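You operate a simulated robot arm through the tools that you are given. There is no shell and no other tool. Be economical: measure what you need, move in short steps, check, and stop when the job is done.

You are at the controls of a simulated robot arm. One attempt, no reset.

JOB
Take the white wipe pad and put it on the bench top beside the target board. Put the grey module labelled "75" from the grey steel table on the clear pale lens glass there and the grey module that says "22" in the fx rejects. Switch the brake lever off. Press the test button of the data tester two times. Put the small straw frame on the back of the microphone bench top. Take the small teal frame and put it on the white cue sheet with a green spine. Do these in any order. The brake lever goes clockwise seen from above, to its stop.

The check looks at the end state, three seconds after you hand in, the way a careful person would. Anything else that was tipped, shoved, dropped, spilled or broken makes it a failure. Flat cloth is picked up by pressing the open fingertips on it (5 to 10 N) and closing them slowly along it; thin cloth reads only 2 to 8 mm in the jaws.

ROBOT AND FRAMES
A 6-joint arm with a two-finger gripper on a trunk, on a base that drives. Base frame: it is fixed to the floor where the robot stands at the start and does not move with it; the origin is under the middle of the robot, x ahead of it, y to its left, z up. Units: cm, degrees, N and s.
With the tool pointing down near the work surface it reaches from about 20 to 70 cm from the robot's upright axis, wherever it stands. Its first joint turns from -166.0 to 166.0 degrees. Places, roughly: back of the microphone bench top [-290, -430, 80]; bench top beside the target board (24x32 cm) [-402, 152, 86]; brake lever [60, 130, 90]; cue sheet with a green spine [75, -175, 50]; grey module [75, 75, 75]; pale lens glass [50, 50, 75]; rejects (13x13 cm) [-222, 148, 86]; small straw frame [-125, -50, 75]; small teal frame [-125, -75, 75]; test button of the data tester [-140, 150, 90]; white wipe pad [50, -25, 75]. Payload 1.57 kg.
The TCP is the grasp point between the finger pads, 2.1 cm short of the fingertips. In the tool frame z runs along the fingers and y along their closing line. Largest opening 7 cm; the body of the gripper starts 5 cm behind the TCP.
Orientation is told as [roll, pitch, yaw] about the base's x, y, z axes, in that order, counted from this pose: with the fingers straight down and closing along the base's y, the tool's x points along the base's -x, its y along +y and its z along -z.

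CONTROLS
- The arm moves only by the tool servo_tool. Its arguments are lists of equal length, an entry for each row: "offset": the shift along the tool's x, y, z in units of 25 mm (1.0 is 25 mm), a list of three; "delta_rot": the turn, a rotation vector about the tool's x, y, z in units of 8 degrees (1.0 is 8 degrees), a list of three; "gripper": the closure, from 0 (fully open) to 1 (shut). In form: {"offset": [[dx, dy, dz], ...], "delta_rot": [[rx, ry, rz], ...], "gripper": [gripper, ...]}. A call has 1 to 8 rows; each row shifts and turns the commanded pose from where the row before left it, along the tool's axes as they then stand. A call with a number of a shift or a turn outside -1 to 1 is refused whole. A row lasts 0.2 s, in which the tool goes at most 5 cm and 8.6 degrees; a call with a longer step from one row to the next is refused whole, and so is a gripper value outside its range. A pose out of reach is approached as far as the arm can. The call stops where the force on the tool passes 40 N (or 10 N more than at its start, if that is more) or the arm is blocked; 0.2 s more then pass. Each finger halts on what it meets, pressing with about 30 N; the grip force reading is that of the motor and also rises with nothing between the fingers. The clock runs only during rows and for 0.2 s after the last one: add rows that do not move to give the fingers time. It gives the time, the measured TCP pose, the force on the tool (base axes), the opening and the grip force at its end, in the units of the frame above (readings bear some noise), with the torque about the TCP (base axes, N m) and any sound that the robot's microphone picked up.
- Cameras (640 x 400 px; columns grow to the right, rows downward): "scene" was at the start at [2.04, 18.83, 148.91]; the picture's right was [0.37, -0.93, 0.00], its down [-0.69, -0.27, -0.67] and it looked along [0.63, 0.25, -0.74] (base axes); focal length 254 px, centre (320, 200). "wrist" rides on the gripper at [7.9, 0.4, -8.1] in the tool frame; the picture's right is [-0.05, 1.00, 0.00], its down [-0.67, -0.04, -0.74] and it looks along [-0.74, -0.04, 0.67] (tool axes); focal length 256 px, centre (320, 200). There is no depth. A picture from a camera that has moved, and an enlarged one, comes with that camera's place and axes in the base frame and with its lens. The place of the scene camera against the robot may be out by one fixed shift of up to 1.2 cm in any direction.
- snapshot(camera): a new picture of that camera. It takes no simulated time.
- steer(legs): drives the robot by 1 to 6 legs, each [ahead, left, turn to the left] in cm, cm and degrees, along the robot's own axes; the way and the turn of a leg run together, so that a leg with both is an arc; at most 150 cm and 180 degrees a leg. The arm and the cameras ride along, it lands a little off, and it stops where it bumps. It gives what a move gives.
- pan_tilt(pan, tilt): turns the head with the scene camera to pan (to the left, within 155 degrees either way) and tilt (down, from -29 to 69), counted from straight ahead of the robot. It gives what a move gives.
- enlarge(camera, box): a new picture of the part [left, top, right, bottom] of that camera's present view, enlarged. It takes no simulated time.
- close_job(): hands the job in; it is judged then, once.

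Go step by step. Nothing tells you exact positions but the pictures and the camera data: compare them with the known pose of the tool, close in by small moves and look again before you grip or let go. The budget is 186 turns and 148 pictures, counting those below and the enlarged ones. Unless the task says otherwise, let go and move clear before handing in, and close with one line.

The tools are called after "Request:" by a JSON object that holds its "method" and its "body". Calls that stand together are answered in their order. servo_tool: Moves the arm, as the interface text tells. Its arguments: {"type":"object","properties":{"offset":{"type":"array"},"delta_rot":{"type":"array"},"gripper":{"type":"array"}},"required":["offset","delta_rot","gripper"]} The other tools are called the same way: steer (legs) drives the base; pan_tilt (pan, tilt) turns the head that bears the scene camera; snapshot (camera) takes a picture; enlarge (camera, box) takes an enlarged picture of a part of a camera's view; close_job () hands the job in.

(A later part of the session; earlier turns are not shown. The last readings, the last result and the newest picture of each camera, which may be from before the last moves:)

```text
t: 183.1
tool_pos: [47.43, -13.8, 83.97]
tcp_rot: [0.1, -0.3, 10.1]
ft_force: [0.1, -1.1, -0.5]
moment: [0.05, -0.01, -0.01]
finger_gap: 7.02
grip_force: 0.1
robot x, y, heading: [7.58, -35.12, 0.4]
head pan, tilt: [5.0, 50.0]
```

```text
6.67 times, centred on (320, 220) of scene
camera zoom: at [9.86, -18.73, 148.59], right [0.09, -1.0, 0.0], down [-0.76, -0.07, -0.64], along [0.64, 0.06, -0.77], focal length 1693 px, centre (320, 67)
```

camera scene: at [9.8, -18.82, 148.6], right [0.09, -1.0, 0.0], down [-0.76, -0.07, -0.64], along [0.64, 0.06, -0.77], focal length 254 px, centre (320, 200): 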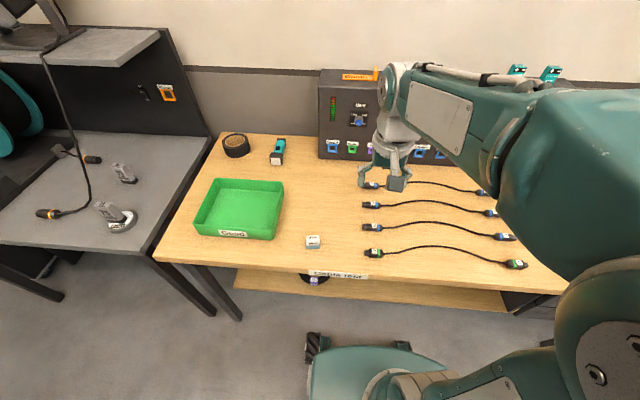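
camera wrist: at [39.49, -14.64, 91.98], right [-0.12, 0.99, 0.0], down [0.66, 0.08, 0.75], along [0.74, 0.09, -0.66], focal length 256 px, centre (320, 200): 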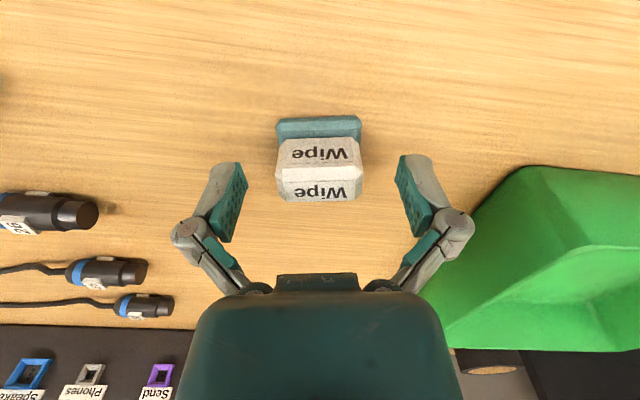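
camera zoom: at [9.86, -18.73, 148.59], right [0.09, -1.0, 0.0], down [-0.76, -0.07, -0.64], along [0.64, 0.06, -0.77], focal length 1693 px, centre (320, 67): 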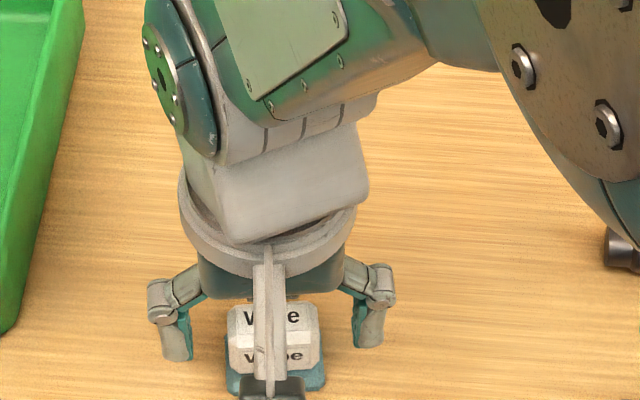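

Pad is centred between the fingers. Lower 3 mm and close.

Request:
{"method": "servo_tool", "body": {"offset": [[0, 0, 0.1], [0, 0, 0], [0, 0, 0], [0, 0, 0], [0, 0, 0]], "delta_rot": [[0, 0, 0], [0, 0, 0], [0, 0, 0], [0, 0, 0], [0, 0, 0]], "gripper": [0, 0.25, 0.5, 1, 1]}}

Request:
{"method": "servo_tool", "body": {"offset": [[0, 0, -0.3], [0, 0, -0.7], [0, 0, -1], [0, 0, -1]], "delta_rot": [[0, 0, 0], [0, 0, 0], [0, 0, 0], [0, 0, 0]], "gripper": [1, 1, 1, 1]}}

Request:
{"method": "snapshot", "body": {"camera": "wrist"}}

```text
t: 184.3
tool_pos: [47.54, -13.6, 83.91]
tcp_rot: [0.1, -0.2, 9.9]
ft_force: [-0.7, 0.3, 2.2]
moment: [0.01, 0.01, 0.0]
finger_gap: 3.91
grip_force: 30.6
robot x, y, heading: [7.08, -35.38, 0.3]
head pan, tilt: [5.0, 50.0]
```

```text
t: 185.3
tool_pos: [47.46, -13.96, 91.35]
tcp_rot: [0.1, -0.2, 9.9]
ft_force: [0.8, -1.0, -0.7]
moment: [-0.01, 0.06, 0.01]
finger_gap: 3.9
grip_force: 29.9
robot x, y, heading: [7.44, -35.12, 0.4]
head pan, tilt: [5.0, 50.0]
```

```text
45 pictures are left
camera wrist: at [39.59, -14.88, 99.35], right [-0.12, 0.99, 0.0], down [0.66, 0.08, 0.75], along [0.74, 0.09, -0.66], focal length 256 px, centre (320, 200)
```

wrist: 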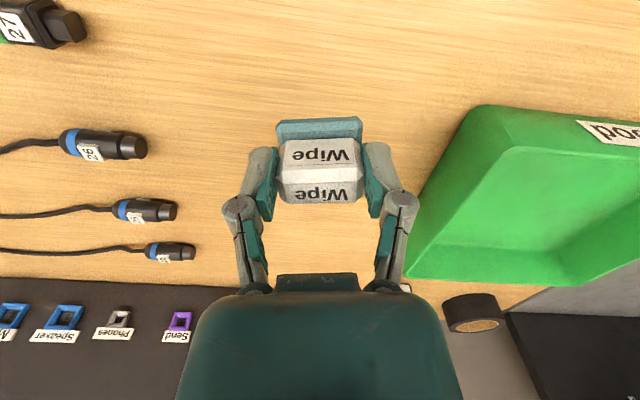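

Pad is held. Lift, then a long drive to the left end of the laser bench by the target board.

Request:
{"method": "servo_tool", "body": {"offset": [[0, 0, -1], [0, 0, -1], [0, 0, -1], [0, 0, -1], [0, 0, -1], [0, 0, -1], [0, 0, -1], [0.5, 0, -1]], "delta_rot": [[0, 0, 0], [0, 0, 0], [0, 0, 0], [0, 0, 0], [0, 0, 0], [0, 0, 0.55], [0, 0, 0.6], [0, 0, 0]], "gripper": [1, 1, 1, 1, 1, 1, 1, 1]}}

Request:
{"method": "steer", "body": {"legs": [[-35, 0, 0], [0, 0, 90], [100, 0, 0], [0, 125, 0], [0, 125, 0], [0, 122, 0]]}}

Request:
{"method": "pan_tilt", "body": {"pan": 0, "tilt": 38}}

Request:
{"method": "snapshot", "body": {"camera": "scene"}}

```text
t: 187.1
tool_pos: [46.09, -13.82, 111.27]
tcp_rot: [0.1, -0.2, 0.6]
ft_force: [-0.2, 0.5, -0.8]
moment: [0.02, -0.03, -0.04]
finger_gap: 3.88
grip_force: 30.2
robot x, y, heading: [7.64, -35.43, 0.2]
head pan, tilt: [5.0, 50.0]
```

```text
t: 215.6
tool_pos: [-422.49, 103.98, 111.27]
tcp_rot: [0.2, -0.3, 92.0]
ft_force: [-0.5, -0.6, -0.2]
moment: [0.0, 0.03, 0.0]
finger_gap: 3.88
grip_force: 29.9
robot x, y, heading: [-400.11, 65.99, 91.1]
head pan, tilt: [5.0, 50.0]
```

```text
t: 216.4
tool_pos: [-422.65, 103.82, 111.29]
tcp_rot: [0.1, -0.2, 91.9]
ft_force: [0.0, 0.5, -0.4]
moment: [0.01, 0.01, -0.02]
finger_gap: 3.89
grip_force: 30.3
robot x, y, heading: [-400.41, 65.94, 91.3]
head pan, tilt: [0.0, 38.0]
```

```text
44 pictures are left
camera scene: at [-415.44, 68.41, 150.31], right [1.0, 0.02, 0.0], down [0.01, -0.62, -0.79], along [-0.02, 0.79, -0.62], focal length 254 px, centre (320, 200)
```

scene: 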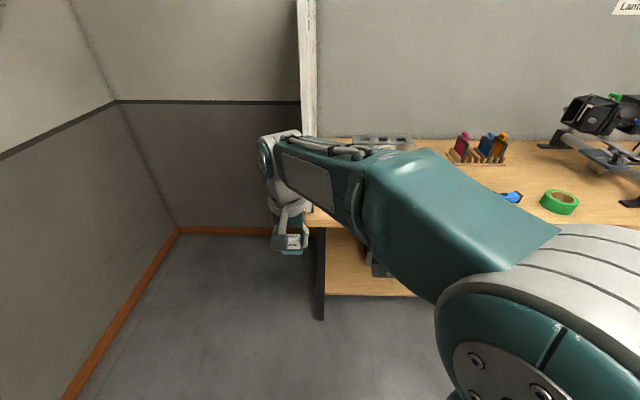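

The bench's left end is hidden by my arm; move the gripper to the middle and use both cameras.

Request:
{"method": "servo_tool", "body": {"offset": [[0, -1, 0], [0, -1, 0], [0, -1, 0], [0, -1, 0], [0, -1, 0], [0, -1, 0], [0, -1, 0], [0, -1, 0]], "delta_rot": [[0, 0, 0], [0, 0, 0], [0, 0, 0], [0, 0, 0], [0, 0, 0], [0, 0, 0], [0, 0, 0], [0, 0, 0]], "gripper": [1, 1, 1, 1, 1, 1, 1, 1]}}

Request:
{"method": "steer", "body": {"legs": [[20, -6, -1]]}}

Request:
{"method": "snapshot", "body": {"camera": "scene"}}

Request:
{"method": "snapshot", "body": {"camera": "wrist"}}

```text
t: 218.2
tool_pos: [-402.51, 104.37, 111.23]
tcp_rot: [0.2, -0.3, 91.9]
ft_force: [-0.1, -0.1, -0.3]
moment: [-0.03, -0.01, 0.0]
finger_gap: 3.89
grip_force: 29.8
robot x, y, heading: [-400.73, 65.97, 91.2]
head pan, tilt: [0.0, 38.0]
```

```text
t: 219.8
tool_pos: [-396.03, 124.9, 111.35]
tcp_rot: [0.1, -0.2, 90.7]
ft_force: [-0.1, -0.3, 0.2]
moment: [0.01, 0.02, 0.01]
finger_gap: 3.87
grip_force: 29.8
robot x, y, heading: [-394.4, 86.32, 90.0]
head pan, tilt: [0.0, 38.0]
```

```text
43 pictures are left
camera scene: at [-409.77, 89.12, 150.3], right [1.0, 0.0, 0.0], down [0.0, -0.62, -0.79], along [0.0, 0.79, -0.62], focal length 254 px, centre (320, 200)
```

scene: 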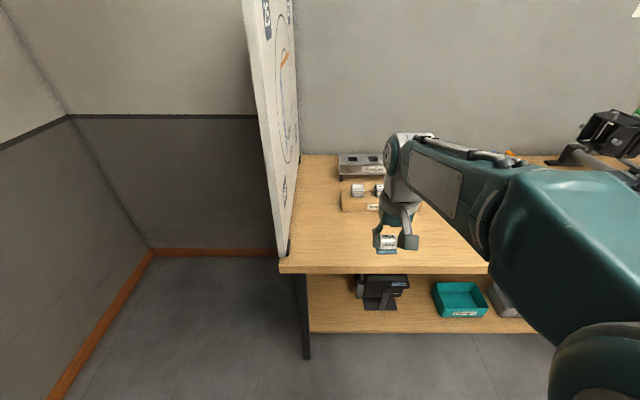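

```text
42 pictures are left
camera wrist: at [-396.51, 116.87, 119.14], right [-1.0, 0.04, 0.0], down [0.03, 0.66, 0.75], along [0.03, 0.75, -0.66], focal length 256 px, centre (320, 200)
```

wrist: 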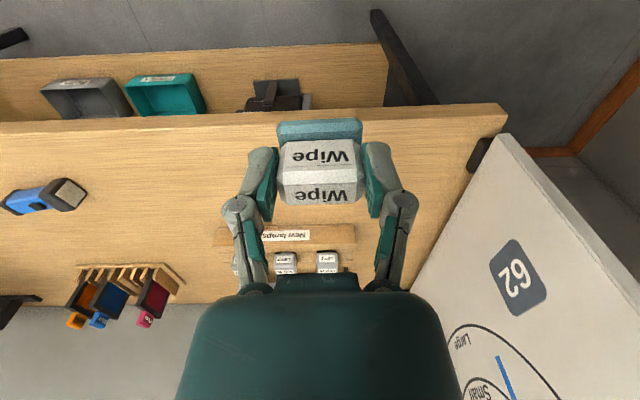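

Board edge is at x≈-420, lamp tray front at y≈160, bench front at y≈136. I'll set the pad at about (-405,148). Drive 12 closer.

Request:
{"method": "steer", "body": {"legs": [[12, 0, 0]]}}

Request:
{"method": "servo_tool", "body": {"offset": [[-0.7, 0.6, 0.5], [-0.7, 0.6, 0.7], [-0.7, 0.6, 0.7], [-0.7, 0.6, 0.7], [-0.7, 0.6, 0.7], [-0.7, 0.6, 0.7], [0, 0, 0.7], [0, 0, 0.7]], "delta_rot": [[0, 0, 0], [0, 0, 0], [0, 0, 0], [0, 0, 0], [0, 0, 0], [0, 0, 0], [0, 0, 0], [0, 0, 0]], "gripper": [1, 1, 1, 1, 1, 1, 1, 1]}}

Request:
{"method": "snapshot", "body": {"camera": "wrist"}}

Request:
{"method": "snapshot", "body": {"camera": "scene"}}

```text
t: 221.0
tool_pos: [-396.03, 136.82, 111.14]
tcp_rot: [0.2, -0.3, 90.6]
ft_force: [-0.5, -0.1, -1.2]
moment: [0.0, -0.01, 0.0]
finger_gap: 3.88
grip_force: 30.4
robot x, y, heading: [-394.68, 98.09, 89.6]
head pan, tilt: [0.0, 38.0]
```

```text
t: 222.8
tool_pos: [-404.96, 147.16, 97.8]
tcp_rot: [0.2, -0.3, 90.7]
ft_force: [0.9, 0.0, -0.2]
moment: [0.01, 0.0, 0.0]
finger_gap: 3.87
grip_force: 29.8
robot x, y, heading: [-394.45, 97.91, 90.1]
head pan, tilt: [0.0, 38.0]
```

```text
41 pictures are left
camera wrist: at [-405.26, 139.19, 105.88], right [-1.0, 0.04, 0.0], down [0.03, 0.66, 0.75], along [0.03, 0.75, -0.66], focal length 256 px, centre (320, 200)
```

wrist: 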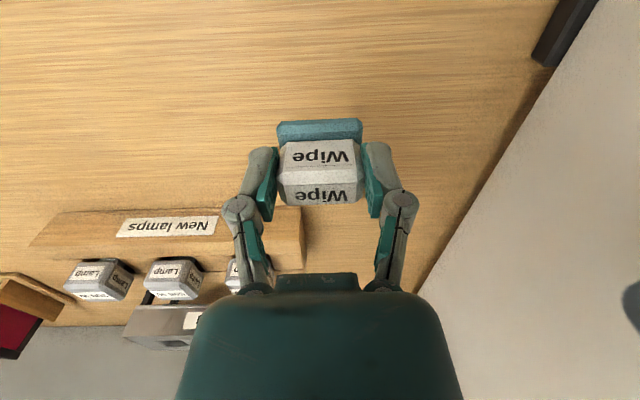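

```text
40 pictures are left
camera scene: at [-409.64, 101.07, 150.32], right [1.0, 0.0, 0.0], down [0.0, -0.62, -0.79], along [0.0, 0.79, -0.62], focal length 254 px, centre (320, 200)
```

scene: 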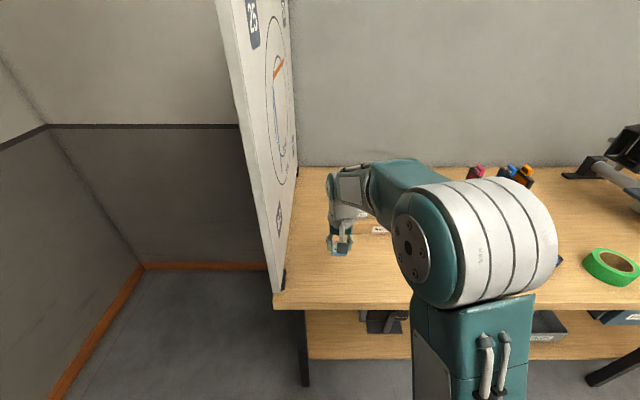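

Spot below is clear. Descend gently.

Request:
{"method": "servo_tool", "body": {"offset": [[0, 0, 0.8], [0, 0, 0.8], [0, 0, 0.7], [0, 0, 0.3], [0, 0, 0]], "delta_rot": [[0, 0, 0], [0, 0, 0], [0, 0, 0], [0, 0, 0], [0, 0, 0]], "gripper": [1, 1, 1, 1, 1]}}

Request:
{"method": "servo_tool", "body": {"offset": [[0, 0, 0.12], [0, 0, 0.12], [0, 0, 0]], "delta_rot": [[0, 0, 0], [0, 0, 0], [0, 0, 0]], "gripper": [1, 1, 1]}}

Request:
{"method": "snapshot", "body": {"camera": "wrist"}}

```text
t: 224.0
tool_pos: [-405.15, 147.2, 91.44]
tcp_rot: [0.2, -0.3, 90.6]
ft_force: [-0.3, 0.3, -0.1]
moment: [-0.03, -0.01, 0.02]
finger_gap: 3.88
grip_force: 30.4
robot x, y, heading: [-394.65, 97.79, 89.9]
head pan, tilt: [0.0, 38.0]
```

```text
t: 224.8
tool_pos: [-405.21, 147.24, 90.75]
tcp_rot: [0.2, -0.3, 90.5]
ft_force: [0.1, 0.5, -0.4]
moment: [0.02, 0.02, -0.02]
finger_gap: 3.89
grip_force: 30.2
robot x, y, heading: [-394.9, 98.0, 90.1]
head pan, tilt: [0.0, 38.0]
```

```text
39 pictures are left
camera wrist: at [-405.48, 139.26, 98.74], right [-1.0, 0.04, 0.0], down [0.03, 0.66, 0.75], along [0.03, 0.75, -0.66], focal length 256 px, centre (320, 200)
```

wrist: 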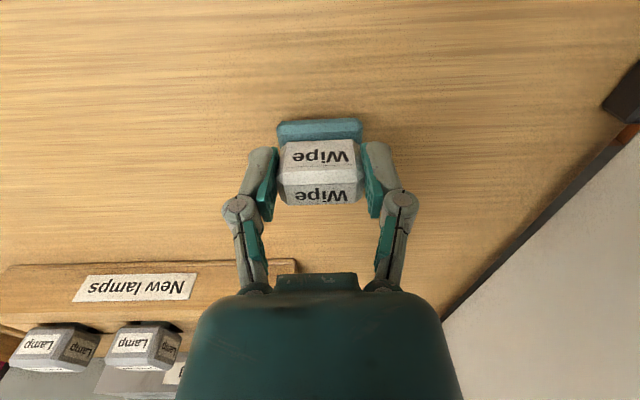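

Still just above the wood; continue with small steps.

Request:
{"method": "servo_tool", "body": {"offset": [[0, 0, 0.1], [0, 0, 0.1], [0, 0, 0]], "delta_rot": [[0, 0, 0], [0, 0, 0], [0, 0, 0]], "gripper": [1, 1, 1]}}

Request:
{"method": "servo_tool", "body": {"offset": [[0, 0, 0.1], [0, 0, 0.1], [0, 0, 0]], "delta_rot": [[0, 0, 0], [0, 0, 0], [0, 0, 0]], "gripper": [1, 1, 1]}}

```text
t: 225.6
tool_pos: [-405.17, 147.24, 90.3]
tcp_rot: [0.2, -0.3, 90.6]
ft_force: [-0.3, -0.1, -0.4]
moment: [-0.03, 0.0, 0.02]
finger_gap: 3.89
grip_force: 30.3
robot x, y, heading: [-394.47, 98.15, 89.9]
head pan, tilt: [0.0, 38.0]
```

```text
t: 226.4
tool_pos: [-405.12, 147.24, 89.83]
tcp_rot: [0.2, -0.5, 90.5]
ft_force: [0.7, -0.8, 19.7]
moment: [-0.04, -0.02, -0.02]
finger_gap: 3.91
grip_force: 30.1
robot x, y, heading: [-394.93, 97.81, 89.9]
head pan, tilt: [0.0, 38.0]
```

Contact. Release, rise, and look.

Request:
{"method": "servo_tool", "body": {"offset": [[0, 0, -0.04], [0, 0, 0], [0, 0, 0], [0, 0, 0], [0, 0, 0]], "delta_rot": [[0, 0, 0], [0, 0, 0], [0, 0, 0], [0, 0, 0], [0, 0, 0]], "gripper": [1, 0.4, 0.2, 0.05, 0.05]}}

Request:
{"method": "servo_tool", "body": {"offset": [[0, 0, -0.5], [0, 0, -1], [0, 0, -1], [0, 0, -1], [0, 0, -1], [0.5, 0, -1], [1, -0.5, -1], [1, -0.5, -1]], "delta_rot": [[0, 0, 0], [0, 0, 0], [0, 0, 0], [0, 0, 0], [0, 0, 0], [0, 0, 0], [0, 0, 0], [0, 0, 0]], "gripper": [0.05, 0, 0, 0, 0, 0, 0, 0]}}

Request:
{"method": "servo_tool", "body": {"offset": [[1, -0.5, -0.5], [1, -0.5, 0], [0, -0.5, 0]], "delta_rot": [[0, 0, 0], [0, 0, 0], [0, 0, 0]], "gripper": [0, 0, 0]}}

Request:
{"method": "snapshot", "body": {"camera": "wrist"}}

```text
t: 227.6
tool_pos: [-405.11, 147.3, 89.71]
tcp_rot: [0.2, -0.3, 90.7]
ft_force: [-0.7, -0.5, -0.5]
moment: [-0.02, -0.02, -0.02]
finger_gap: 6.67
grip_force: 0.0
robot x, y, heading: [-394.85, 97.86, 89.8]
head pan, tilt: [0.0, 38.0]
```

```text
t: 229.4
tool_pos: [-402.39, 140.78, 108.54]
tcp_rot: [0.2, -0.3, 90.7]
ft_force: [0.0, 0.1, -0.3]
moment: [-0.02, 0.01, 0.02]
finger_gap: 7.0
grip_force: 0.2
robot x, y, heading: [-394.58, 97.64, 89.9]
head pan, tilt: [0.0, 38.0]
```

```text
t: 230.2
tool_pos: [-398.7, 135.88, 109.71]
tcp_rot: [0.3, -0.3, 90.5]
ft_force: [0.5, -0.8, 0.5]
moment: [0.0, 0.02, -0.01]
finger_gap: 6.99
grip_force: 0.2
robot x, y, heading: [-394.73, 98.13, 89.7]
head pan, tilt: [0.0, 38.0]
```

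```text
38 pictures are left
camera wrist: at [-399.04, 127.92, 117.61], right [-1.0, 0.04, 0.0], down [0.03, 0.66, 0.75], along [0.03, 0.75, -0.66], focal length 256 px, centre (320, 200)
```

wrist: 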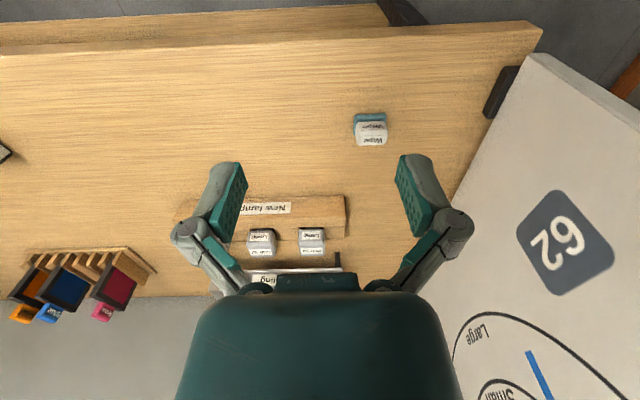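

Pad is on the bench beside the board. Drive back to the colour bench for the straw frame.

Request:
{"method": "steer", "body": {"legs": [[-33, 0, 0], [0, -110, 0], [0, -110, 0], [0, -106, 0], [-122, 0, 0], [0, 0, 90]]}}

Request:
{"method": "pan_tilt", "body": {"pan": 0, "tilt": 45}}

Request:
{"method": "snapshot", "body": {"camera": "wrist"}}

```text
t: 257.4
tool_pos: [-104.08, -58.26, 109.66]
tcp_rot: [0.2, -0.4, -175.8]
ft_force: [-0.2, -0.4, 0.6]
moment: [0.02, 0.0, 0.02]
finger_gap: 7.0
grip_force: 0.0
robot x, y, heading: [-66.71, -51.92, -176.5]
head pan, tilt: [0.0, 38.0]
```

```text
t: 258.0
tool_pos: [-104.11, -58.34, 109.62]
tcp_rot: [0.3, -0.3, -175.8]
ft_force: [-0.5, -0.3, -0.8]
moment: [0.01, -0.03, -0.01]
finger_gap: 7.0
grip_force: 0.2
robot x, y, heading: [-66.28, -51.79, -176.7]
head pan, tilt: [0.0, 45.0]
```

```text
37 pictures are left
camera wrist: at [-96.1, -58.08, 117.61], right [0.02, -1.0, 0.0], down [-0.66, -0.01, 0.75], along [-0.75, -0.02, -0.66], focal length 256 px, centre (320, 200)
```

wrist: 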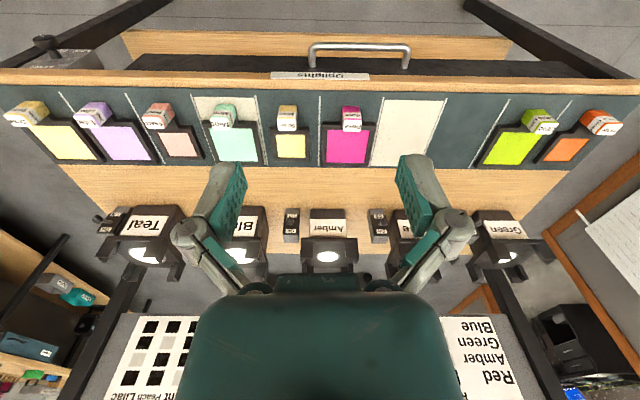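

Straw (small) handle at ≈(-120.5,-53.3). Approach with yaw corrected.

Request:
{"method": "servo_tool", "body": {"offset": [[0, 0, 0.5], [-0.9, -0.3, 0.8], [-0.9, -0.3, 0.9], [-0.9, -0.3, 0.9], [-0.9, -0.3, 0.9], [-0.9, -0.3, 0.9], [-0.9, -0.3, 0.9], [-0.5, -0.2, 0.6]], "delta_rot": [[0, 0, 0.52], [0, 0, 0], [0, 0, 0], [0, 0, 0], [0, 0, 0], [0, 0, 0], [0, 0, 0], [0, 0, 0]], "gripper": [0, 0, 0, 0, 0, 0, 0, 0]}}

Request:
{"method": "snapshot", "body": {"camera": "wrist"}}

```text
t: 259.8
tool_pos: [-119.13, -53.27, 93.67]
tcp_rot: [0.3, -0.2, 180.1]
ft_force: [-0.1, -0.9, -0.3]
moment: [0.0, -0.01, -0.02]
finger_gap: 6.98
grip_force: 0.1
robot x, y, heading: [-66.79, -51.57, -176.2]
head pan, tilt: [0.0, 45.0]
```

```text
36 pictures are left
camera wrist: at [-111.09, -53.56, 101.56], right [-0.05, -1.0, 0.0], down [-0.66, 0.04, 0.75], along [-0.75, 0.04, -0.66], focal length 256 px, centre (320, 200)
```

wrist: 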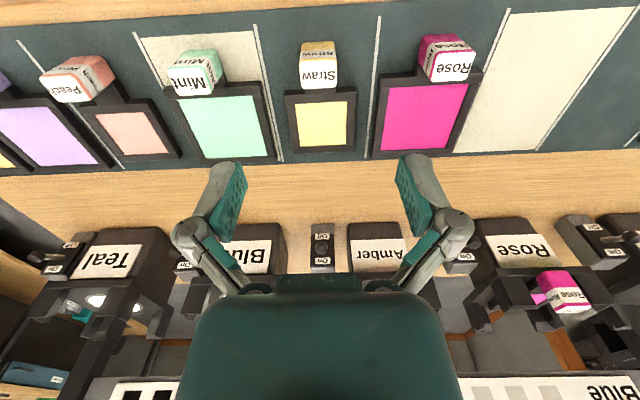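

Same geometry as teal; centre (-121,-53.2). Descend to z≈76.3.

Request:
{"method": "servo_tool", "body": {"offset": [[-0.76, 0, 0.6], [0, 0, 1], [0, 0, 1], [0, 0, 1], [0, 0, 1], [0, 0, 1], [0, 0, 1], [0, 0, 0.35]], "delta_rot": [[0, 0, 0], [0, 0, 0], [0, 0, 0], [0, 0, 0], [0, 0, 0], [0, 0, 0], [0, 0, 0], [0, 0, 0]], "gripper": [0, 0, 0, 0, 0, 0, 0, 0]}}

Request:
{"method": "snapshot", "body": {"camera": "wrist"}}

```text
t: 261.6
tool_pos: [-120.92, -53.46, 76.16]
tcp_rot: [0.2, -0.3, 180.0]
ft_force: [-0.1, 0.2, 0.5]
moment: [-0.01, 0.02, -0.06]
finger_gap: 6.98
grip_force: 0.1
robot x, y, heading: [-66.28, -51.66, -176.3]
head pan, tilt: [0.0, 45.0]
```

```text
35 pictures are left
camera wrist: at [-112.94, -53.82, 84.14], right [-0.05, -1.0, 0.0], down [-0.66, 0.04, 0.75], along [-0.75, 0.04, -0.66], focal length 256 px, centre (320, 200)
```

wrist: 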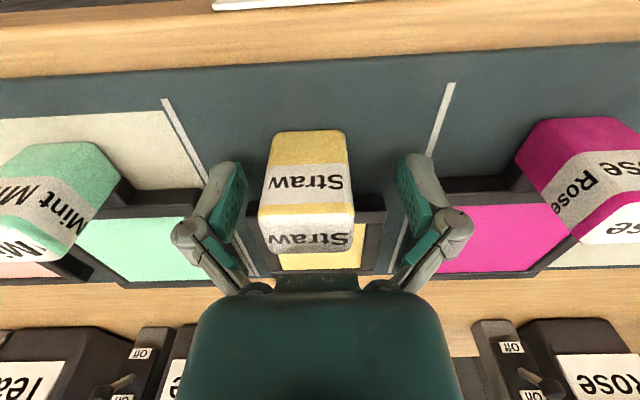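

Shift 0.5 cm toward the block's centre, then grip and lift.

Request:
{"method": "servo_tool", "body": {"offset": [[0, -0.2, -0.05], [0, 0, 0], [0, 0, 0], [0, 0, 0], [0, 0, 0]], "delta_rot": [[0, 0, 0], [0, 0, 0], [0, 0, 0], [0, 0, 0], [0, 0, 0]], "gripper": [0, 0.3, 0.6, 0.8, 1]}}

Request:
{"method": "servo_tool", "body": {"offset": [[0, 0, -0.3], [0, 0, -0.6], [0, 0, -1], [0, 0, -1], [0, 0, -1], [0, 0, -1], [0, 0, -1]], "delta_rot": [[0, 0, 0], [0, 0, 0], [0, 0, 0], [0, 0, 0], [0, 0, 0], [0, 0, 0], [0, 0, 0]], "gripper": [1, 1, 1, 1, 1, 1, 1]}}

Request:
{"method": "snapshot", "body": {"camera": "wrist"}}

Request:
{"method": "pan_tilt", "body": {"pan": 75, "tilt": 15}}

Request:
{"method": "snapshot", "body": {"camera": "scene"}}

```text
t: 262.8
tool_pos: [-120.95, -52.78, 76.51]
tcp_rot: [0.2, -0.4, 180.1]
ft_force: [3.8, 2.7, 19.0]
moment: [0.35, -0.2, -0.03]
finger_gap: 3.17
grip_force: 30.2
robot x, y, heading: [-66.06, -52.05, -176.5]
head pan, tilt: [0.0, 45.0]
```

```text
t: 264.4
tool_pos: [-120.89, -53.09, 91.08]
tcp_rot: [0.2, -0.2, 180.1]
ft_force: [0.2, 0.0, -0.8]
moment: [-0.01, -0.05, 0.0]
finger_gap: 3.16
grip_force: 30.7
robot x, y, heading: [-66.65, -51.68, -176.8]
head pan, tilt: [0.0, 45.0]
```

```text
34 pictures are left
camera wrist: at [-112.88, -53.34, 99.02], right [-0.05, -1.0, 0.0], down [-0.66, 0.04, 0.75], along [-0.75, 0.04, -0.66], focal length 256 px, centre (320, 200)
```

wrist: 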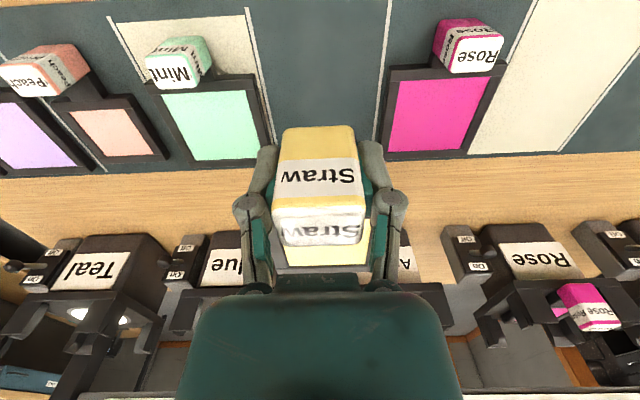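

```text
t: 265.9
tool_pos: [-120.85, -53.13, 91.06]
tcp_rot: [0.3, -0.3, 180.0]
ft_force: [1.0, 0.3, -1.3]
moment: [-0.04, -0.06, -0.01]
finger_gap: 3.14
grip_force: 30.4
robot x, y, heading: [-66.61, -51.93, -176.3]
head pan, tilt: [75.0, 15.0]
```

```text
33 pictures are left
camera scene: at [-61.0, -75.78, 153.98], right [-0.98, 0.2, 0.0], down [0.05, 0.25, -0.97], along [-0.19, -0.95, -0.26], focal length 254 px, centre (320, 200)
```

scene: 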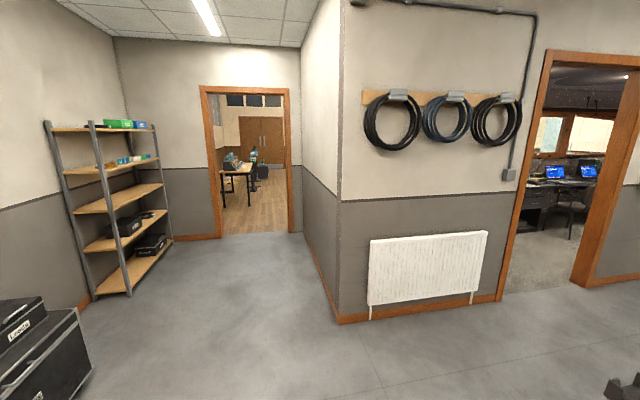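

Straw frame held. The mic bench (-290,-430) should lie through the right-hand doorway (y≈-250, x≈-274…-364). Retract, back off, and drive south-west for a look.

Request:
{"method": "servo_tool", "body": {"offset": [[0, 0, -1], [0, 0, -1], [0.8, 0, -1], [0.8, 0, -1], [0.8, 0, -1], [0.8, 0, -1], [0.8, 0, 0], [0.8, 0, 0]], "delta_rot": [[0, 0, 0], [0, 0, 0], [0, 0, 0], [0, 0, 0], [0, 0, 0], [0, 0, 0], [0, 0, 0], [0, 0, 0]], "gripper": [1, 1, 1, 1, 1, 1, 1, 1]}}

Request:
{"method": "servo_tool", "body": {"offset": [[0.8, 0, 0], [0.8, 0, 0], [0.8, 0, 0], [0, 0, 0]], "delta_rot": [[0, 0, 0], [0, 0, 0], [0, 0, 0], [0, 0, 0]], "gripper": [1, 1, 1, 1]}}

Request:
{"method": "steer", "body": {"legs": [[-15, 0, -3.5], [0, 125, 0]]}}

Request:
{"method": "pan_tilt", "body": {"pan": 10, "tilt": 15}}

Request:
{"method": "snapshot", "body": {"camera": "scene"}}

```text
t: 267.7
tool_pos: [-108.81, -52.72, 105.99]
tcp_rot: [0.2, -0.2, 179.9]
ft_force: [-0.4, 0.3, -0.8]
moment: [0.0, -0.09, 0.04]
finger_gap: 3.17
grip_force: 30.3
robot x, y, heading: [-66.43, -51.75, -176.6]
head pan, tilt: [75.0, 15.0]
```

```text
t: 268.7
tool_pos: [-102.61, -52.76, 106.35]
tcp_rot: [0.2, -0.2, 180.0]
ft_force: [0.6, 0.5, -0.6]
moment: [0.01, -0.03, -0.01]
finger_gap: 3.14
grip_force: 30.4
robot x, y, heading: [-66.38, -51.69, -176.8]
head pan, tilt: [75.0, 15.0]
```

```text
t: 276.0
tool_pos: [-86.63, -176.23, 106.24]
tcp_rot: [0.3, -0.3, 177.7]
ft_force: [-0.7, -0.2, -2.3]
moment: [0.0, -0.07, 0.0]
finger_gap: 3.14
grip_force: 30.3
robot x, y, heading: [-50.67, -176.49, -178.8]
head pan, tilt: [75.0, 15.0]
```

```text
t: 277.4
tool_pos: [-86.77, -176.39, 106.32]
tcp_rot: [0.2, -0.3, 177.7]
ft_force: [-0.4, -0.6, -0.9]
moment: [-0.01, 0.01, 0.01]
finger_gap: 3.16
grip_force: 29.6
robot x, y, heading: [-50.47, -177.08, -178.5]
head pan, tilt: [10.0, 15.0]
```

```text
32 pictures are left
camera scene: at [-52.82, -193.76, 153.98], right [-0.2, 0.98, 0.0], down [0.25, 0.05, -0.97], along [-0.95, -0.19, -0.26], focal length 254 px, centre (320, 200)
```

scene: 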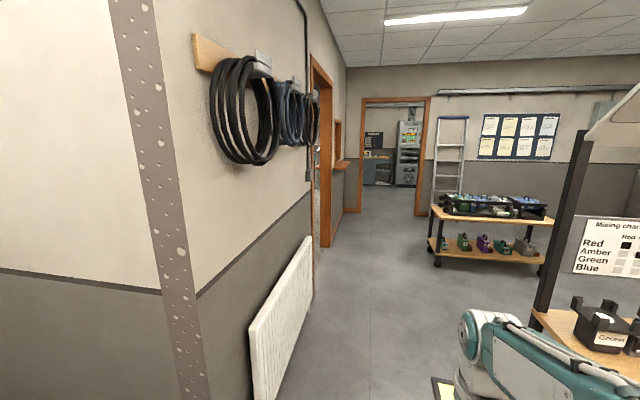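

The way west along y≈-170 is clear, doorway on the left. Drive to in front of it and turn to face it.

Request:
{"method": "steer", "body": {"legs": [[134, -12, -1.5], [134, 0, 0], [0, 0, 90]]}}

Request:
{"method": "pan_tilt", "body": {"pan": 0, "tilt": 20}}

Request:
{"method": "snapshot", "body": {"camera": "scene"}}

```text
t: 294.0
tool_pos: [-316.44, -207.68, 106.34]
tcp_rot: [0.2, -0.3, -93.1]
ft_force: [0.1, -1.0, -0.8]
moment: [0.03, 0.02, -0.02]
finger_gap: 3.15
grip_force: 30.0
robot x, y, heading: [-315.3, -171.42, -89.6]
head pan, tilt: [10.0, 15.0]
```

```text
t: 294.7
tool_pos: [-316.44, -207.7, 106.25]
tcp_rot: [0.2, -0.3, -93.2]
ft_force: [-0.4, 0.9, -1.0]
moment: [0.06, 0.01, 0.0]
finger_gap: 3.17
grip_force: 29.9
robot x, y, heading: [-315.59, -171.42, -89.6]
head pan, tilt: [0.0, 20.0]
```

```text
31 pictures are left
camera scene: at [-299.35, -174.51, 153.17], right [-1.0, -0.01, 0.0], down [0.0, 0.34, -0.94], along [0.01, -0.94, -0.34], focal length 254 px, centre (320, 200)
```

scene: 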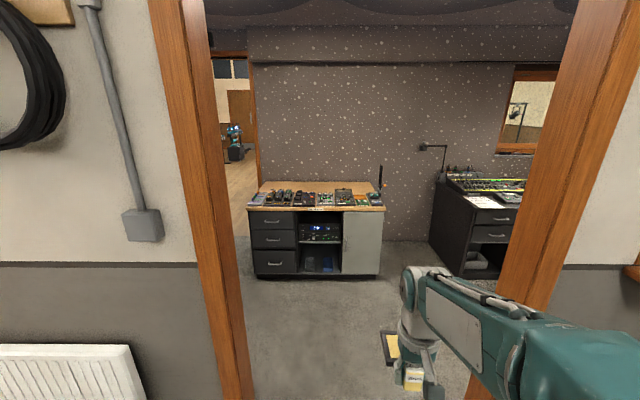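

That's the microphone bench straight ahead (front y≈-383, x −237…−357). Drive through the door, then look.

Request:
{"method": "steer", "body": {"legs": [[120, 0, -0.4], [40, 18, 0]]}}

Request:
{"method": "pan_tilt", "body": {"pan": 0, "tilt": 42}}

Request:
{"method": "snapshot", "body": {"camera": "scene"}}

Request:
{"method": "snapshot", "body": {"camera": "wrist"}}

```text
t: 303.1
tool_pos: [-297.61, -368.46, 106.27]
tcp_rot: [0.3, -0.2, -93.0]
ft_force: [0.1, -0.9, 0.0]
moment: [0.02, 0.04, 0.01]
finger_gap: 3.14
grip_force: 29.4
robot x, y, heading: [-296.47, -331.66, -89.4]
head pan, tilt: [0.0, 20.0]
```

```text
t: 304.0
tool_pos: [-297.6, -368.41, 106.27]
tcp_rot: [0.2, -0.3, -93.0]
ft_force: [-0.3, 0.4, -1.4]
moment: [0.07, 0.0, 0.03]
finger_gap: 3.16
grip_force: 29.9
robot x, y, heading: [-296.55, -332.11, -89.4]
head pan, tilt: [0.0, 42.0]
```

```text
30 pictures are left
camera scene: at [-280.49, -334.15, 149.74], right [-1.0, -0.01, 0.0], down [-0.01, 0.67, -0.74], along [0.01, -0.74, -0.67], focal length 254 px, centre (320, 200)
```

scene: 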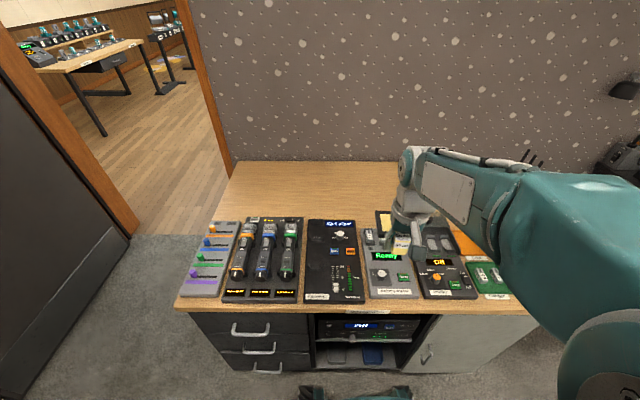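

```text
29 pictures are left
camera wrist: at [-296.71, -360.44, 114.2], right [0.99, -0.11, 0.0], down [-0.07, -0.66, 0.75], along [-0.08, -0.74, -0.66], focal length 256 px, centre (320, 200)
```

wrist: 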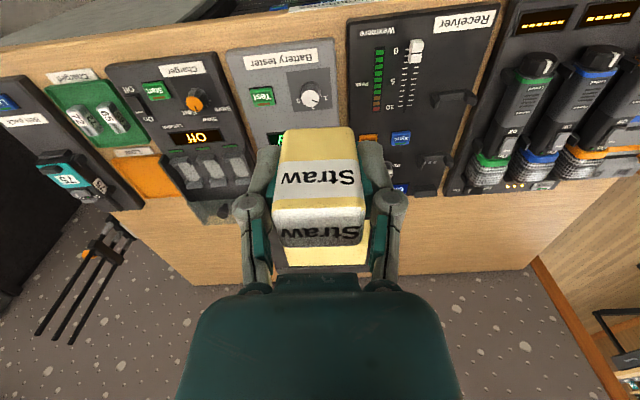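

The clear strip at the back lies y≈-404…-440, out of reach from the front (cabinet blocks the base). The east side has a ~110 cm floor gap, so I'll go round and reach in from there.

Request:
{"method": "steer", "body": {"legs": [[-14, 0, 0], [0, 102, 0], [0, 0, -90]]}}

Request:
{"method": "pan_tilt", "body": {"pan": 45, "tilt": 40}}

Request:
{"method": "snapshot", "body": {"camera": "scene"}}

```text
t: 314.1
tool_pos: [-230.36, -314.95, 106.31]
tcp_rot: [0.1, -0.3, 172.0]
ft_force: [-0.8, -0.2, -1.1]
moment: [-0.02, -0.1, 0.02]
finger_gap: 3.17
grip_force: 30.3
robot x, y, heading: [-194.03, -319.09, 175.7]
head pan, tilt: [0.0, 42.0]
```

```text
t: 315.3
tool_pos: [-230.45, -314.96, 106.31]
tcp_rot: [0.2, -0.3, 172.1]
ft_force: [0.2, -0.5, -1.4]
moment: [-0.02, -0.02, 0.01]
finger_gap: 3.15
grip_force: 30.1
robot x, y, heading: [-194.66, -319.17, 175.5]
head pan, tilt: [45.0, 40.0]
```

```text
28 pictures are left
camera scene: at [-195.61, -340.05, 150.02], right [-0.65, 0.76, 0.0], down [0.49, 0.42, -0.77], along [-0.58, -0.5, -0.64], focal length 254 px, centre (320, 200)
```

scene: 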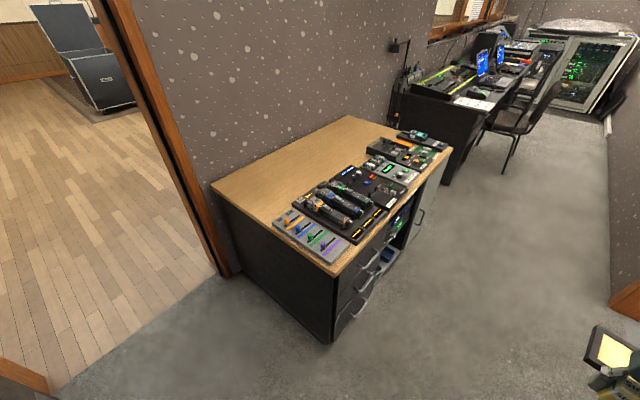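

The gap is clear. Straighten and strafe to y≈-400 alongside the bench's end.

Request:
{"method": "steer", "body": {"legs": [[0, 0, 4.5], [2, 82, 0]]}}

Request:
{"method": "pan_tilt", "body": {"pan": 10, "tilt": 50}}

Request:
{"method": "snapshot", "body": {"camera": "scene"}}

Request:
{"method": "snapshot", "body": {"camera": "wrist"}}

```text
t: 320.0
tool_pos: [-232.23, -397.91, 106.28]
tcp_rot: [0.2, -0.3, 177.1]
ft_force: [-0.3, -0.4, -0.9]
moment: [-0.01, -0.04, 0.02]
finger_gap: 3.17
grip_force: 30.0
robot x, y, heading: [-195.8, -398.86, -179.4]
head pan, tilt: [45.0, 40.0]
```

```text
t: 321.1
tool_pos: [-232.22, -398.18, 106.23]
tcp_rot: [0.2, -0.4, 177.1]
ft_force: [-0.7, -0.7, 0.0]
moment: [-0.06, -0.04, -0.01]
finger_gap: 3.15
grip_force: 29.8
robot x, y, heading: [-196.05, -399.41, -179.3]
head pan, tilt: [10.0, 50.0]
```

```text
27 pictures are left
camera scene: at [-196.87, -415.6, 148.61], right [-0.18, 0.98, 0.0], down [0.75, 0.14, -0.64], along [-0.63, -0.12, -0.77], focal length 254 px, centre (320, 200)
```

scene: 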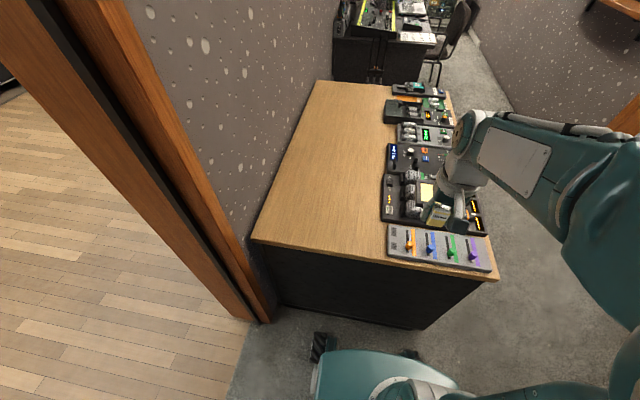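

```text
26 pictures are left
camera wrist: at [-224.25, -398.96, 114.2], right [-0.1, -0.99, 0.0], down [-0.66, 0.07, 0.75], along [-0.74, 0.08, -0.66], focal length 256 px, centre (320, 200)
```

wrist: 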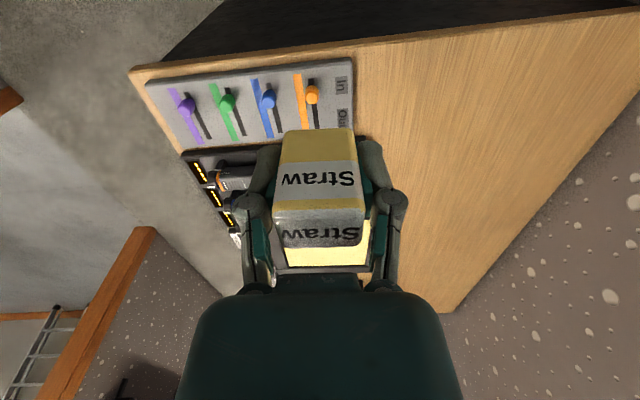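

The back strip is clear, y≈-402…-443. Shift base slightly, then bring the frame to about (-261,-426).

Request:
{"method": "steer", "body": {"legs": [[3, 12, 0]]}}

Request:
{"method": "servo_tool", "body": {"offset": [[-1, 0.6, 0], [-1, 0.6, 0], [-1, 0.6, 0], [-1, 0.6, 0], [-1, 0.6, 0], [-1, 0.6, 0], [-1, 0.6, 0], [-1, 0.6, 0]], "delta_rot": [[0, 0, -0.2], [0, 0, 0], [0, 0, 0], [0, 0, 0], [0, 0, 0], [0, 0, 0], [0, 0, 0], [0, 0, 0]], "gripper": [1, 1, 1, 1, 1, 1, 1, 1]}}

Request:
{"method": "servo_tool", "body": {"offset": [[-0.5, 0.2, 1], [0, 0, 1], [0, 0, 1], [0, 0, 1], [0, 0, 1], [0, 0, 1]], "delta_rot": [[0, 0, 0], [0, 0, 0], [0, 0, 0], [0, 0, 0], [0, 0, 0], [0, 0, 0]], "gripper": [1, 1, 1, 1, 1, 1]}}

Request:
{"method": "snapshot", "body": {"camera": "scene"}}

Request:
{"method": "snapshot", "body": {"camera": "wrist"}}

```text
t: 322.3
tool_pos: [-235.0, -408.92, 106.28]
tcp_rot: [0.5, -0.3, 177.0]
ft_force: [-0.2, -0.1, -0.4]
moment: [-0.02, -0.04, -0.04]
finger_gap: 3.18
grip_force: 30.2
robot x, y, heading: [-198.97, -410.29, -179.5]
head pan, tilt: [10.0, 50.0]
```

```text
t: 324.1
tool_pos: [-255.42, -421.82, 106.46]
tcp_rot: [-0.2, -0.3, 178.6]
ft_force: [0.0, -0.8, -0.7]
moment: [-0.01, -0.07, 0.02]
finger_gap: 3.15
grip_force: 30.2
robot x, y, heading: [-199.02, -411.05, -179.5]
head pan, tilt: [10.0, 50.0]
```

```text
t: 325.5
tool_pos: [-256.79, -421.84, 91.25]
tcp_rot: [0.0, -0.3, 178.6]
ft_force: [-0.9, -0.7, -0.1]
moment: [0.02, -0.07, 0.01]
finger_gap: 3.16
grip_force: 30.1
robot x, y, heading: [-198.85, -410.46, -179.0]
head pan, tilt: [10.0, 50.0]
```

```text
25 pictures are left
camera scene: at [-199.88, -427.13, 148.59], right [-0.18, 0.98, 0.0], down [0.75, 0.14, -0.64], along [-0.63, -0.12, -0.77], focal length 254 px, centre (320, 200)
```

scene: 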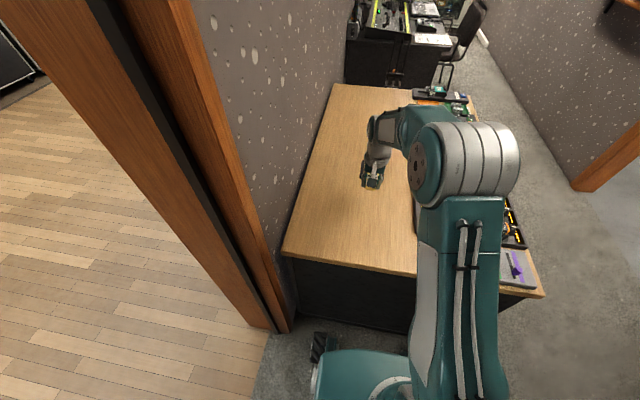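

```text
24 pictures are left
camera wrist: at [-248.79, -422.46, 99.24], right [-0.08, -1.0, 0.0], down [-0.66, 0.05, 0.75], along [-0.75, 0.06, -0.66], focal length 256 px, centre (320, 200)
```

wrist: 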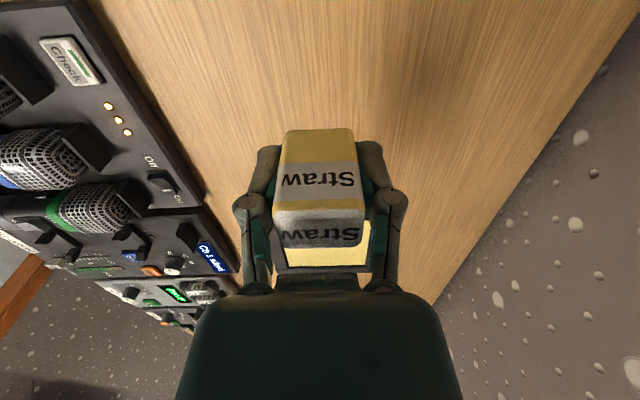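

Clear. Move a bit further back/in to (-262,-428) and lower toward the bench top.

Request:
{"method": "servo_tool", "body": {"offset": [[-0.7, 0.8, 0], [-0.7, 0.8, 0.4], [-0.7, 0.8, 0.8], [0, 0, 0.8], [0, 0, 0.6], [0, 0, 0]], "delta_rot": [[0, 0, 0], [0, 0, 0], [0, 0, 0], [0, 0, 0], [0, 0, 0], [0, 0, 0]], "gripper": [1, 1, 1, 1, 1, 1]}}

Request:
{"method": "snapshot", "body": {"camera": "wrist"}}

Request:
{"method": "enlarge", "body": {"camera": "scene", "box": [320, 120, 440, 210]}}

```text
t: 326.9
tool_pos: [-262.31, -427.82, 84.92]
tcp_rot: [-0.1, -0.3, 178.6]
ft_force: [-0.4, -0.1, -0.8]
moment: [0.0, -0.04, -0.02]
finger_gap: 3.14
grip_force: 30.4
robot x, y, heading: [-198.88, -410.59, -179.4]
head pan, tilt: [10.0, 50.0]
```

```text
23 pictures are left
camera wrist: at [-254.42, -428.33, 92.89], right [-0.08, -1.0, 0.0], down [-0.66, 0.05, 0.75], along [-0.75, 0.06, -0.66], focal length 256 px, centre (320, 200)
```

wrist: 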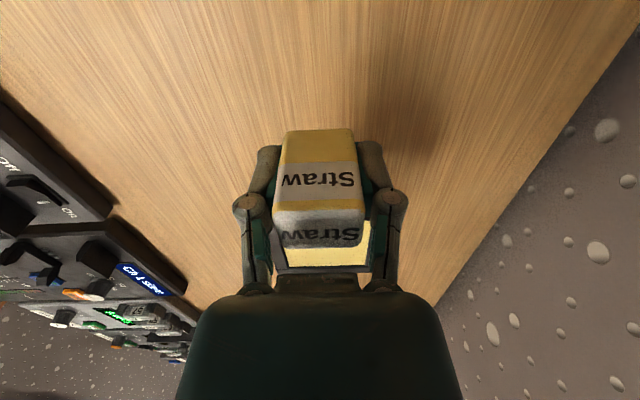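

```text
4.44 times, centred on (380, 165) of scene
camera zoom: at [-199.92, -427.13, 148.59], right [-0.18, 0.98, 0.0], down [0.75, 0.14, -0.64], along [-0.63, -0.12, -0.77], focal length 1129 px, centre (53, 356)
```

zoom: 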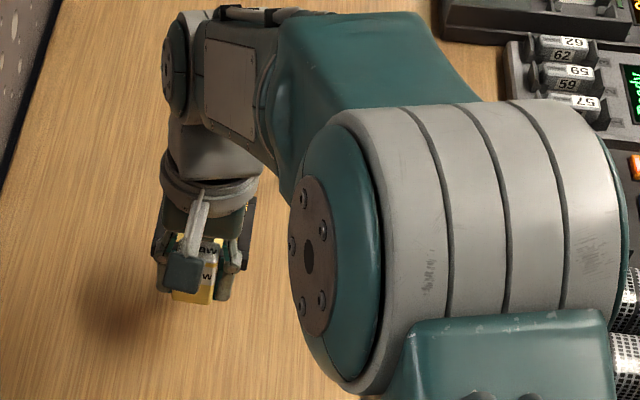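

Still above the wood. Descend slowly with contact checks.

Request:
{"method": "servo_tool", "body": {"offset": [[0, 0, 0.25], [0, 0, 0.25], [0, 0, 0.25], [0, 0, 0]], "delta_rot": [[0, 0, 0], [0, 0, 0], [0, 0, 0], [0, 0, 0]], "gripper": [1, 1, 1, 1]}}

Request:
{"method": "snapshot", "body": {"camera": "wrist"}}

```text
t: 327.9
tool_pos: [-262.04, -427.69, 82.9]
tcp_rot: [-0.1, -0.3, 178.6]
ft_force: [-0.3, -0.2, -0.6]
moment: [0.02, -0.03, -0.03]
finger_gap: 3.17
grip_force: 29.4
robot x, y, heading: [-198.67, -410.45, -179.6]
head pan, tilt: [10.0, 50.0]
```

```text
21 pictures are left
camera wrist: at [-254.23, -428.32, 90.92], right [-0.08, -1.0, 0.0], down [-0.66, 0.05, 0.75], along [-0.75, 0.06, -0.66], focal length 256 px, centre (320, 200)
```

wrist: 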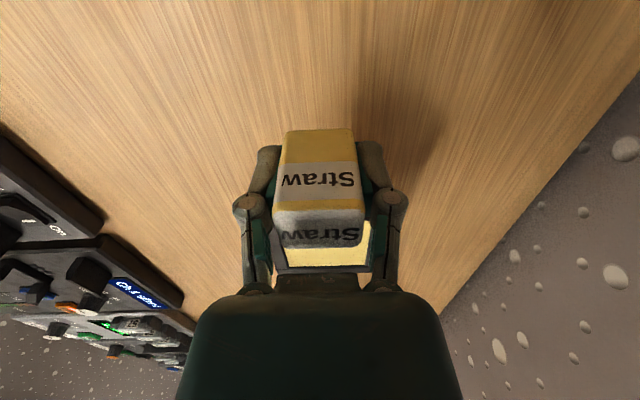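

Request:
{"method": "servo_tool", "body": {"offset": [[0, 0, 0.15], [0, 0, 0.15], [0, 0, 0.15], [0, 0, 0.15], [0, 0, 0]], "delta_rot": [[0, 0, 0], [0, 0, 0], [0, 0, 0], [0, 0, 0], [0, 0, 0]], "gripper": [1, 1, 1, 1, 1]}}

Request:
{"method": "servo_tool", "body": {"offset": [[0, 0, 0.12], [0, 0, 0.12], [0, 0, 0.12], [0, 0, 0]], "delta_rot": [[0, 0, 0], [0, 0, 0], [0, 0, 0], [0, 0, 0]], "gripper": [1, 1, 1, 1]}}

Request:
{"method": "snapshot", "body": {"camera": "wrist"}}

```text
t: 329.1
tool_pos: [-262.31, -427.68, 81.61]
tcp_rot: [-0.1, -0.4, 178.6]
ft_force: [-0.4, 0.2, -1.5]
moment: [-0.01, -0.04, 0.01]
finger_gap: 3.18
grip_force: 30.2
robot x, y, heading: [-198.62, -410.51, -179.4]
head pan, tilt: [10.0, 50.0]
```

```text
t: 330.1
tool_pos: [-262.26, -427.67, 80.61]
tcp_rot: [-0.1, -0.3, 178.6]
ft_force: [0.5, 0.7, -1.7]
moment: [0.0, -0.07, 0.0]
finger_gap: 3.17
grip_force: 30.2
robot x, y, heading: [-198.71, -410.69, -179.6]
head pan, tilt: [10.0, 50.0]
```

```text
20 pictures are left
camera wrist: at [-254.26, -428.27, 88.6], right [-0.08, -1.0, 0.0], down [-0.66, 0.05, 0.75], along [-0.75, 0.06, -0.66], focal length 256 px, centre (320, 200)
```

wrist: 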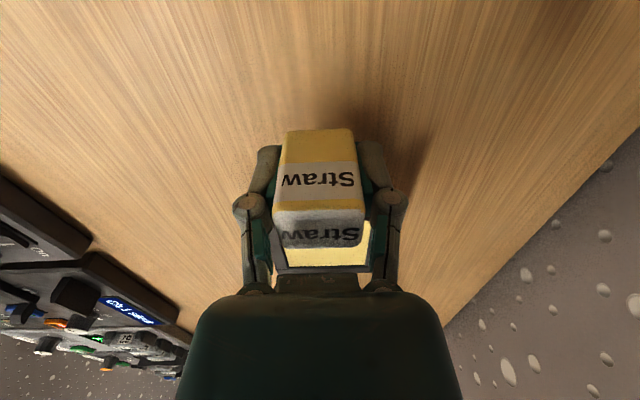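

Shadow is closing in; continue in small steps.

Request:
{"method": "servo_tool", "body": {"offset": [[0, 0, 0.12], [0, 0, 0.12], [0, 0, 0.12], [0, 0, 0]], "delta_rot": [[0, 0, 0], [0, 0, 0], [0, 0, 0], [0, 0, 0]], "gripper": [1, 1, 1, 1]}}

Request:
{"method": "servo_tool", "body": {"offset": [[0, 0, 0.12], [0, 0, 0.12], [0, 0, 0]], "delta_rot": [[0, 0, 0], [0, 0, 0], [0, 0, 0]], "gripper": [1, 1, 1]}}

```text
t: 331.1
tool_pos: [-262.24, -427.81, 79.66]
tcp_rot: [-0.1, -0.3, 178.5]
ft_force: [0.2, -1.1, -2.0]
moment: [0.03, -0.09, 0.0]
finger_gap: 3.17
grip_force: 29.7
robot x, y, heading: [-198.88, -410.95, -179.8]
head pan, tilt: [10.0, 50.0]
```

```text
t: 331.9
tool_pos: [-262.3, -427.61, 79.01]
tcp_rot: [-0.1, -0.3, 178.6]
ft_force: [0.2, -0.5, -1.4]
moment: [0.01, -0.09, 0.01]
finger_gap: 3.15
grip_force: 30.3
robot x, y, heading: [-198.58, -410.48, -179.3]
head pan, tilt: [10.0, 50.0]
```

Request:
{"method": "servo_tool", "body": {"offset": [[0, 0, 0.12], [0, 0, 0.12], [0, 0, 0]], "delta_rot": [[0, 0, 0], [0, 0, 0], [0, 0, 0]], "gripper": [1, 1, 1]}}

Request:
{"method": "servo_tool", "body": {"offset": [[0, 0, 0.12], [0, 0, 0.1], [0, 0, 0]], "delta_rot": [[0, 0, 0], [0, 0, 0], [0, 0, 0]], "gripper": [1, 1, 1]}}

Request:
{"method": "snapshot", "body": {"camera": "wrist"}}

```text
t: 332.7
tool_pos: [-262.19, -427.74, 78.61]
tcp_rot: [-0.2, -0.3, 178.7]
ft_force: [0.0, -1.5, -2.0]
moment: [0.0, -0.05, 0.0]
finger_gap: 3.18
grip_force: 29.8
robot x, y, heading: [-198.72, -410.92, -179.5]
head pan, tilt: [10.0, 50.0]
```

```text
t: 333.5
tool_pos: [-262.08, -427.74, 77.9]
tcp_rot: [-0.2, -0.3, 178.6]
ft_force: [-0.2, 0.0, -1.1]
moment: [0.02, -0.05, -0.02]
finger_gap: 3.2
grip_force: 29.6
robot x, y, heading: [-199.1, -410.85, -179.7]
head pan, tilt: [10.0, 50.0]
```

```text
19 pictures are left
camera wrist: at [-254.21, -428.41, 85.88], right [-0.08, -1.0, 0.0], down [-0.66, 0.05, 0.75], along [-0.75, 0.06, -0.66], focal length 256 px, centre (320, 200)
```

wrist: 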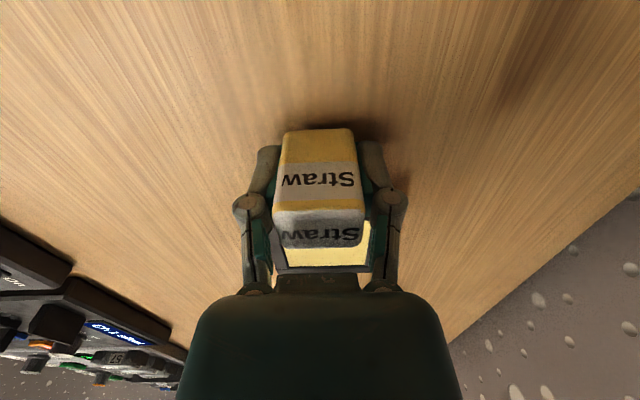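

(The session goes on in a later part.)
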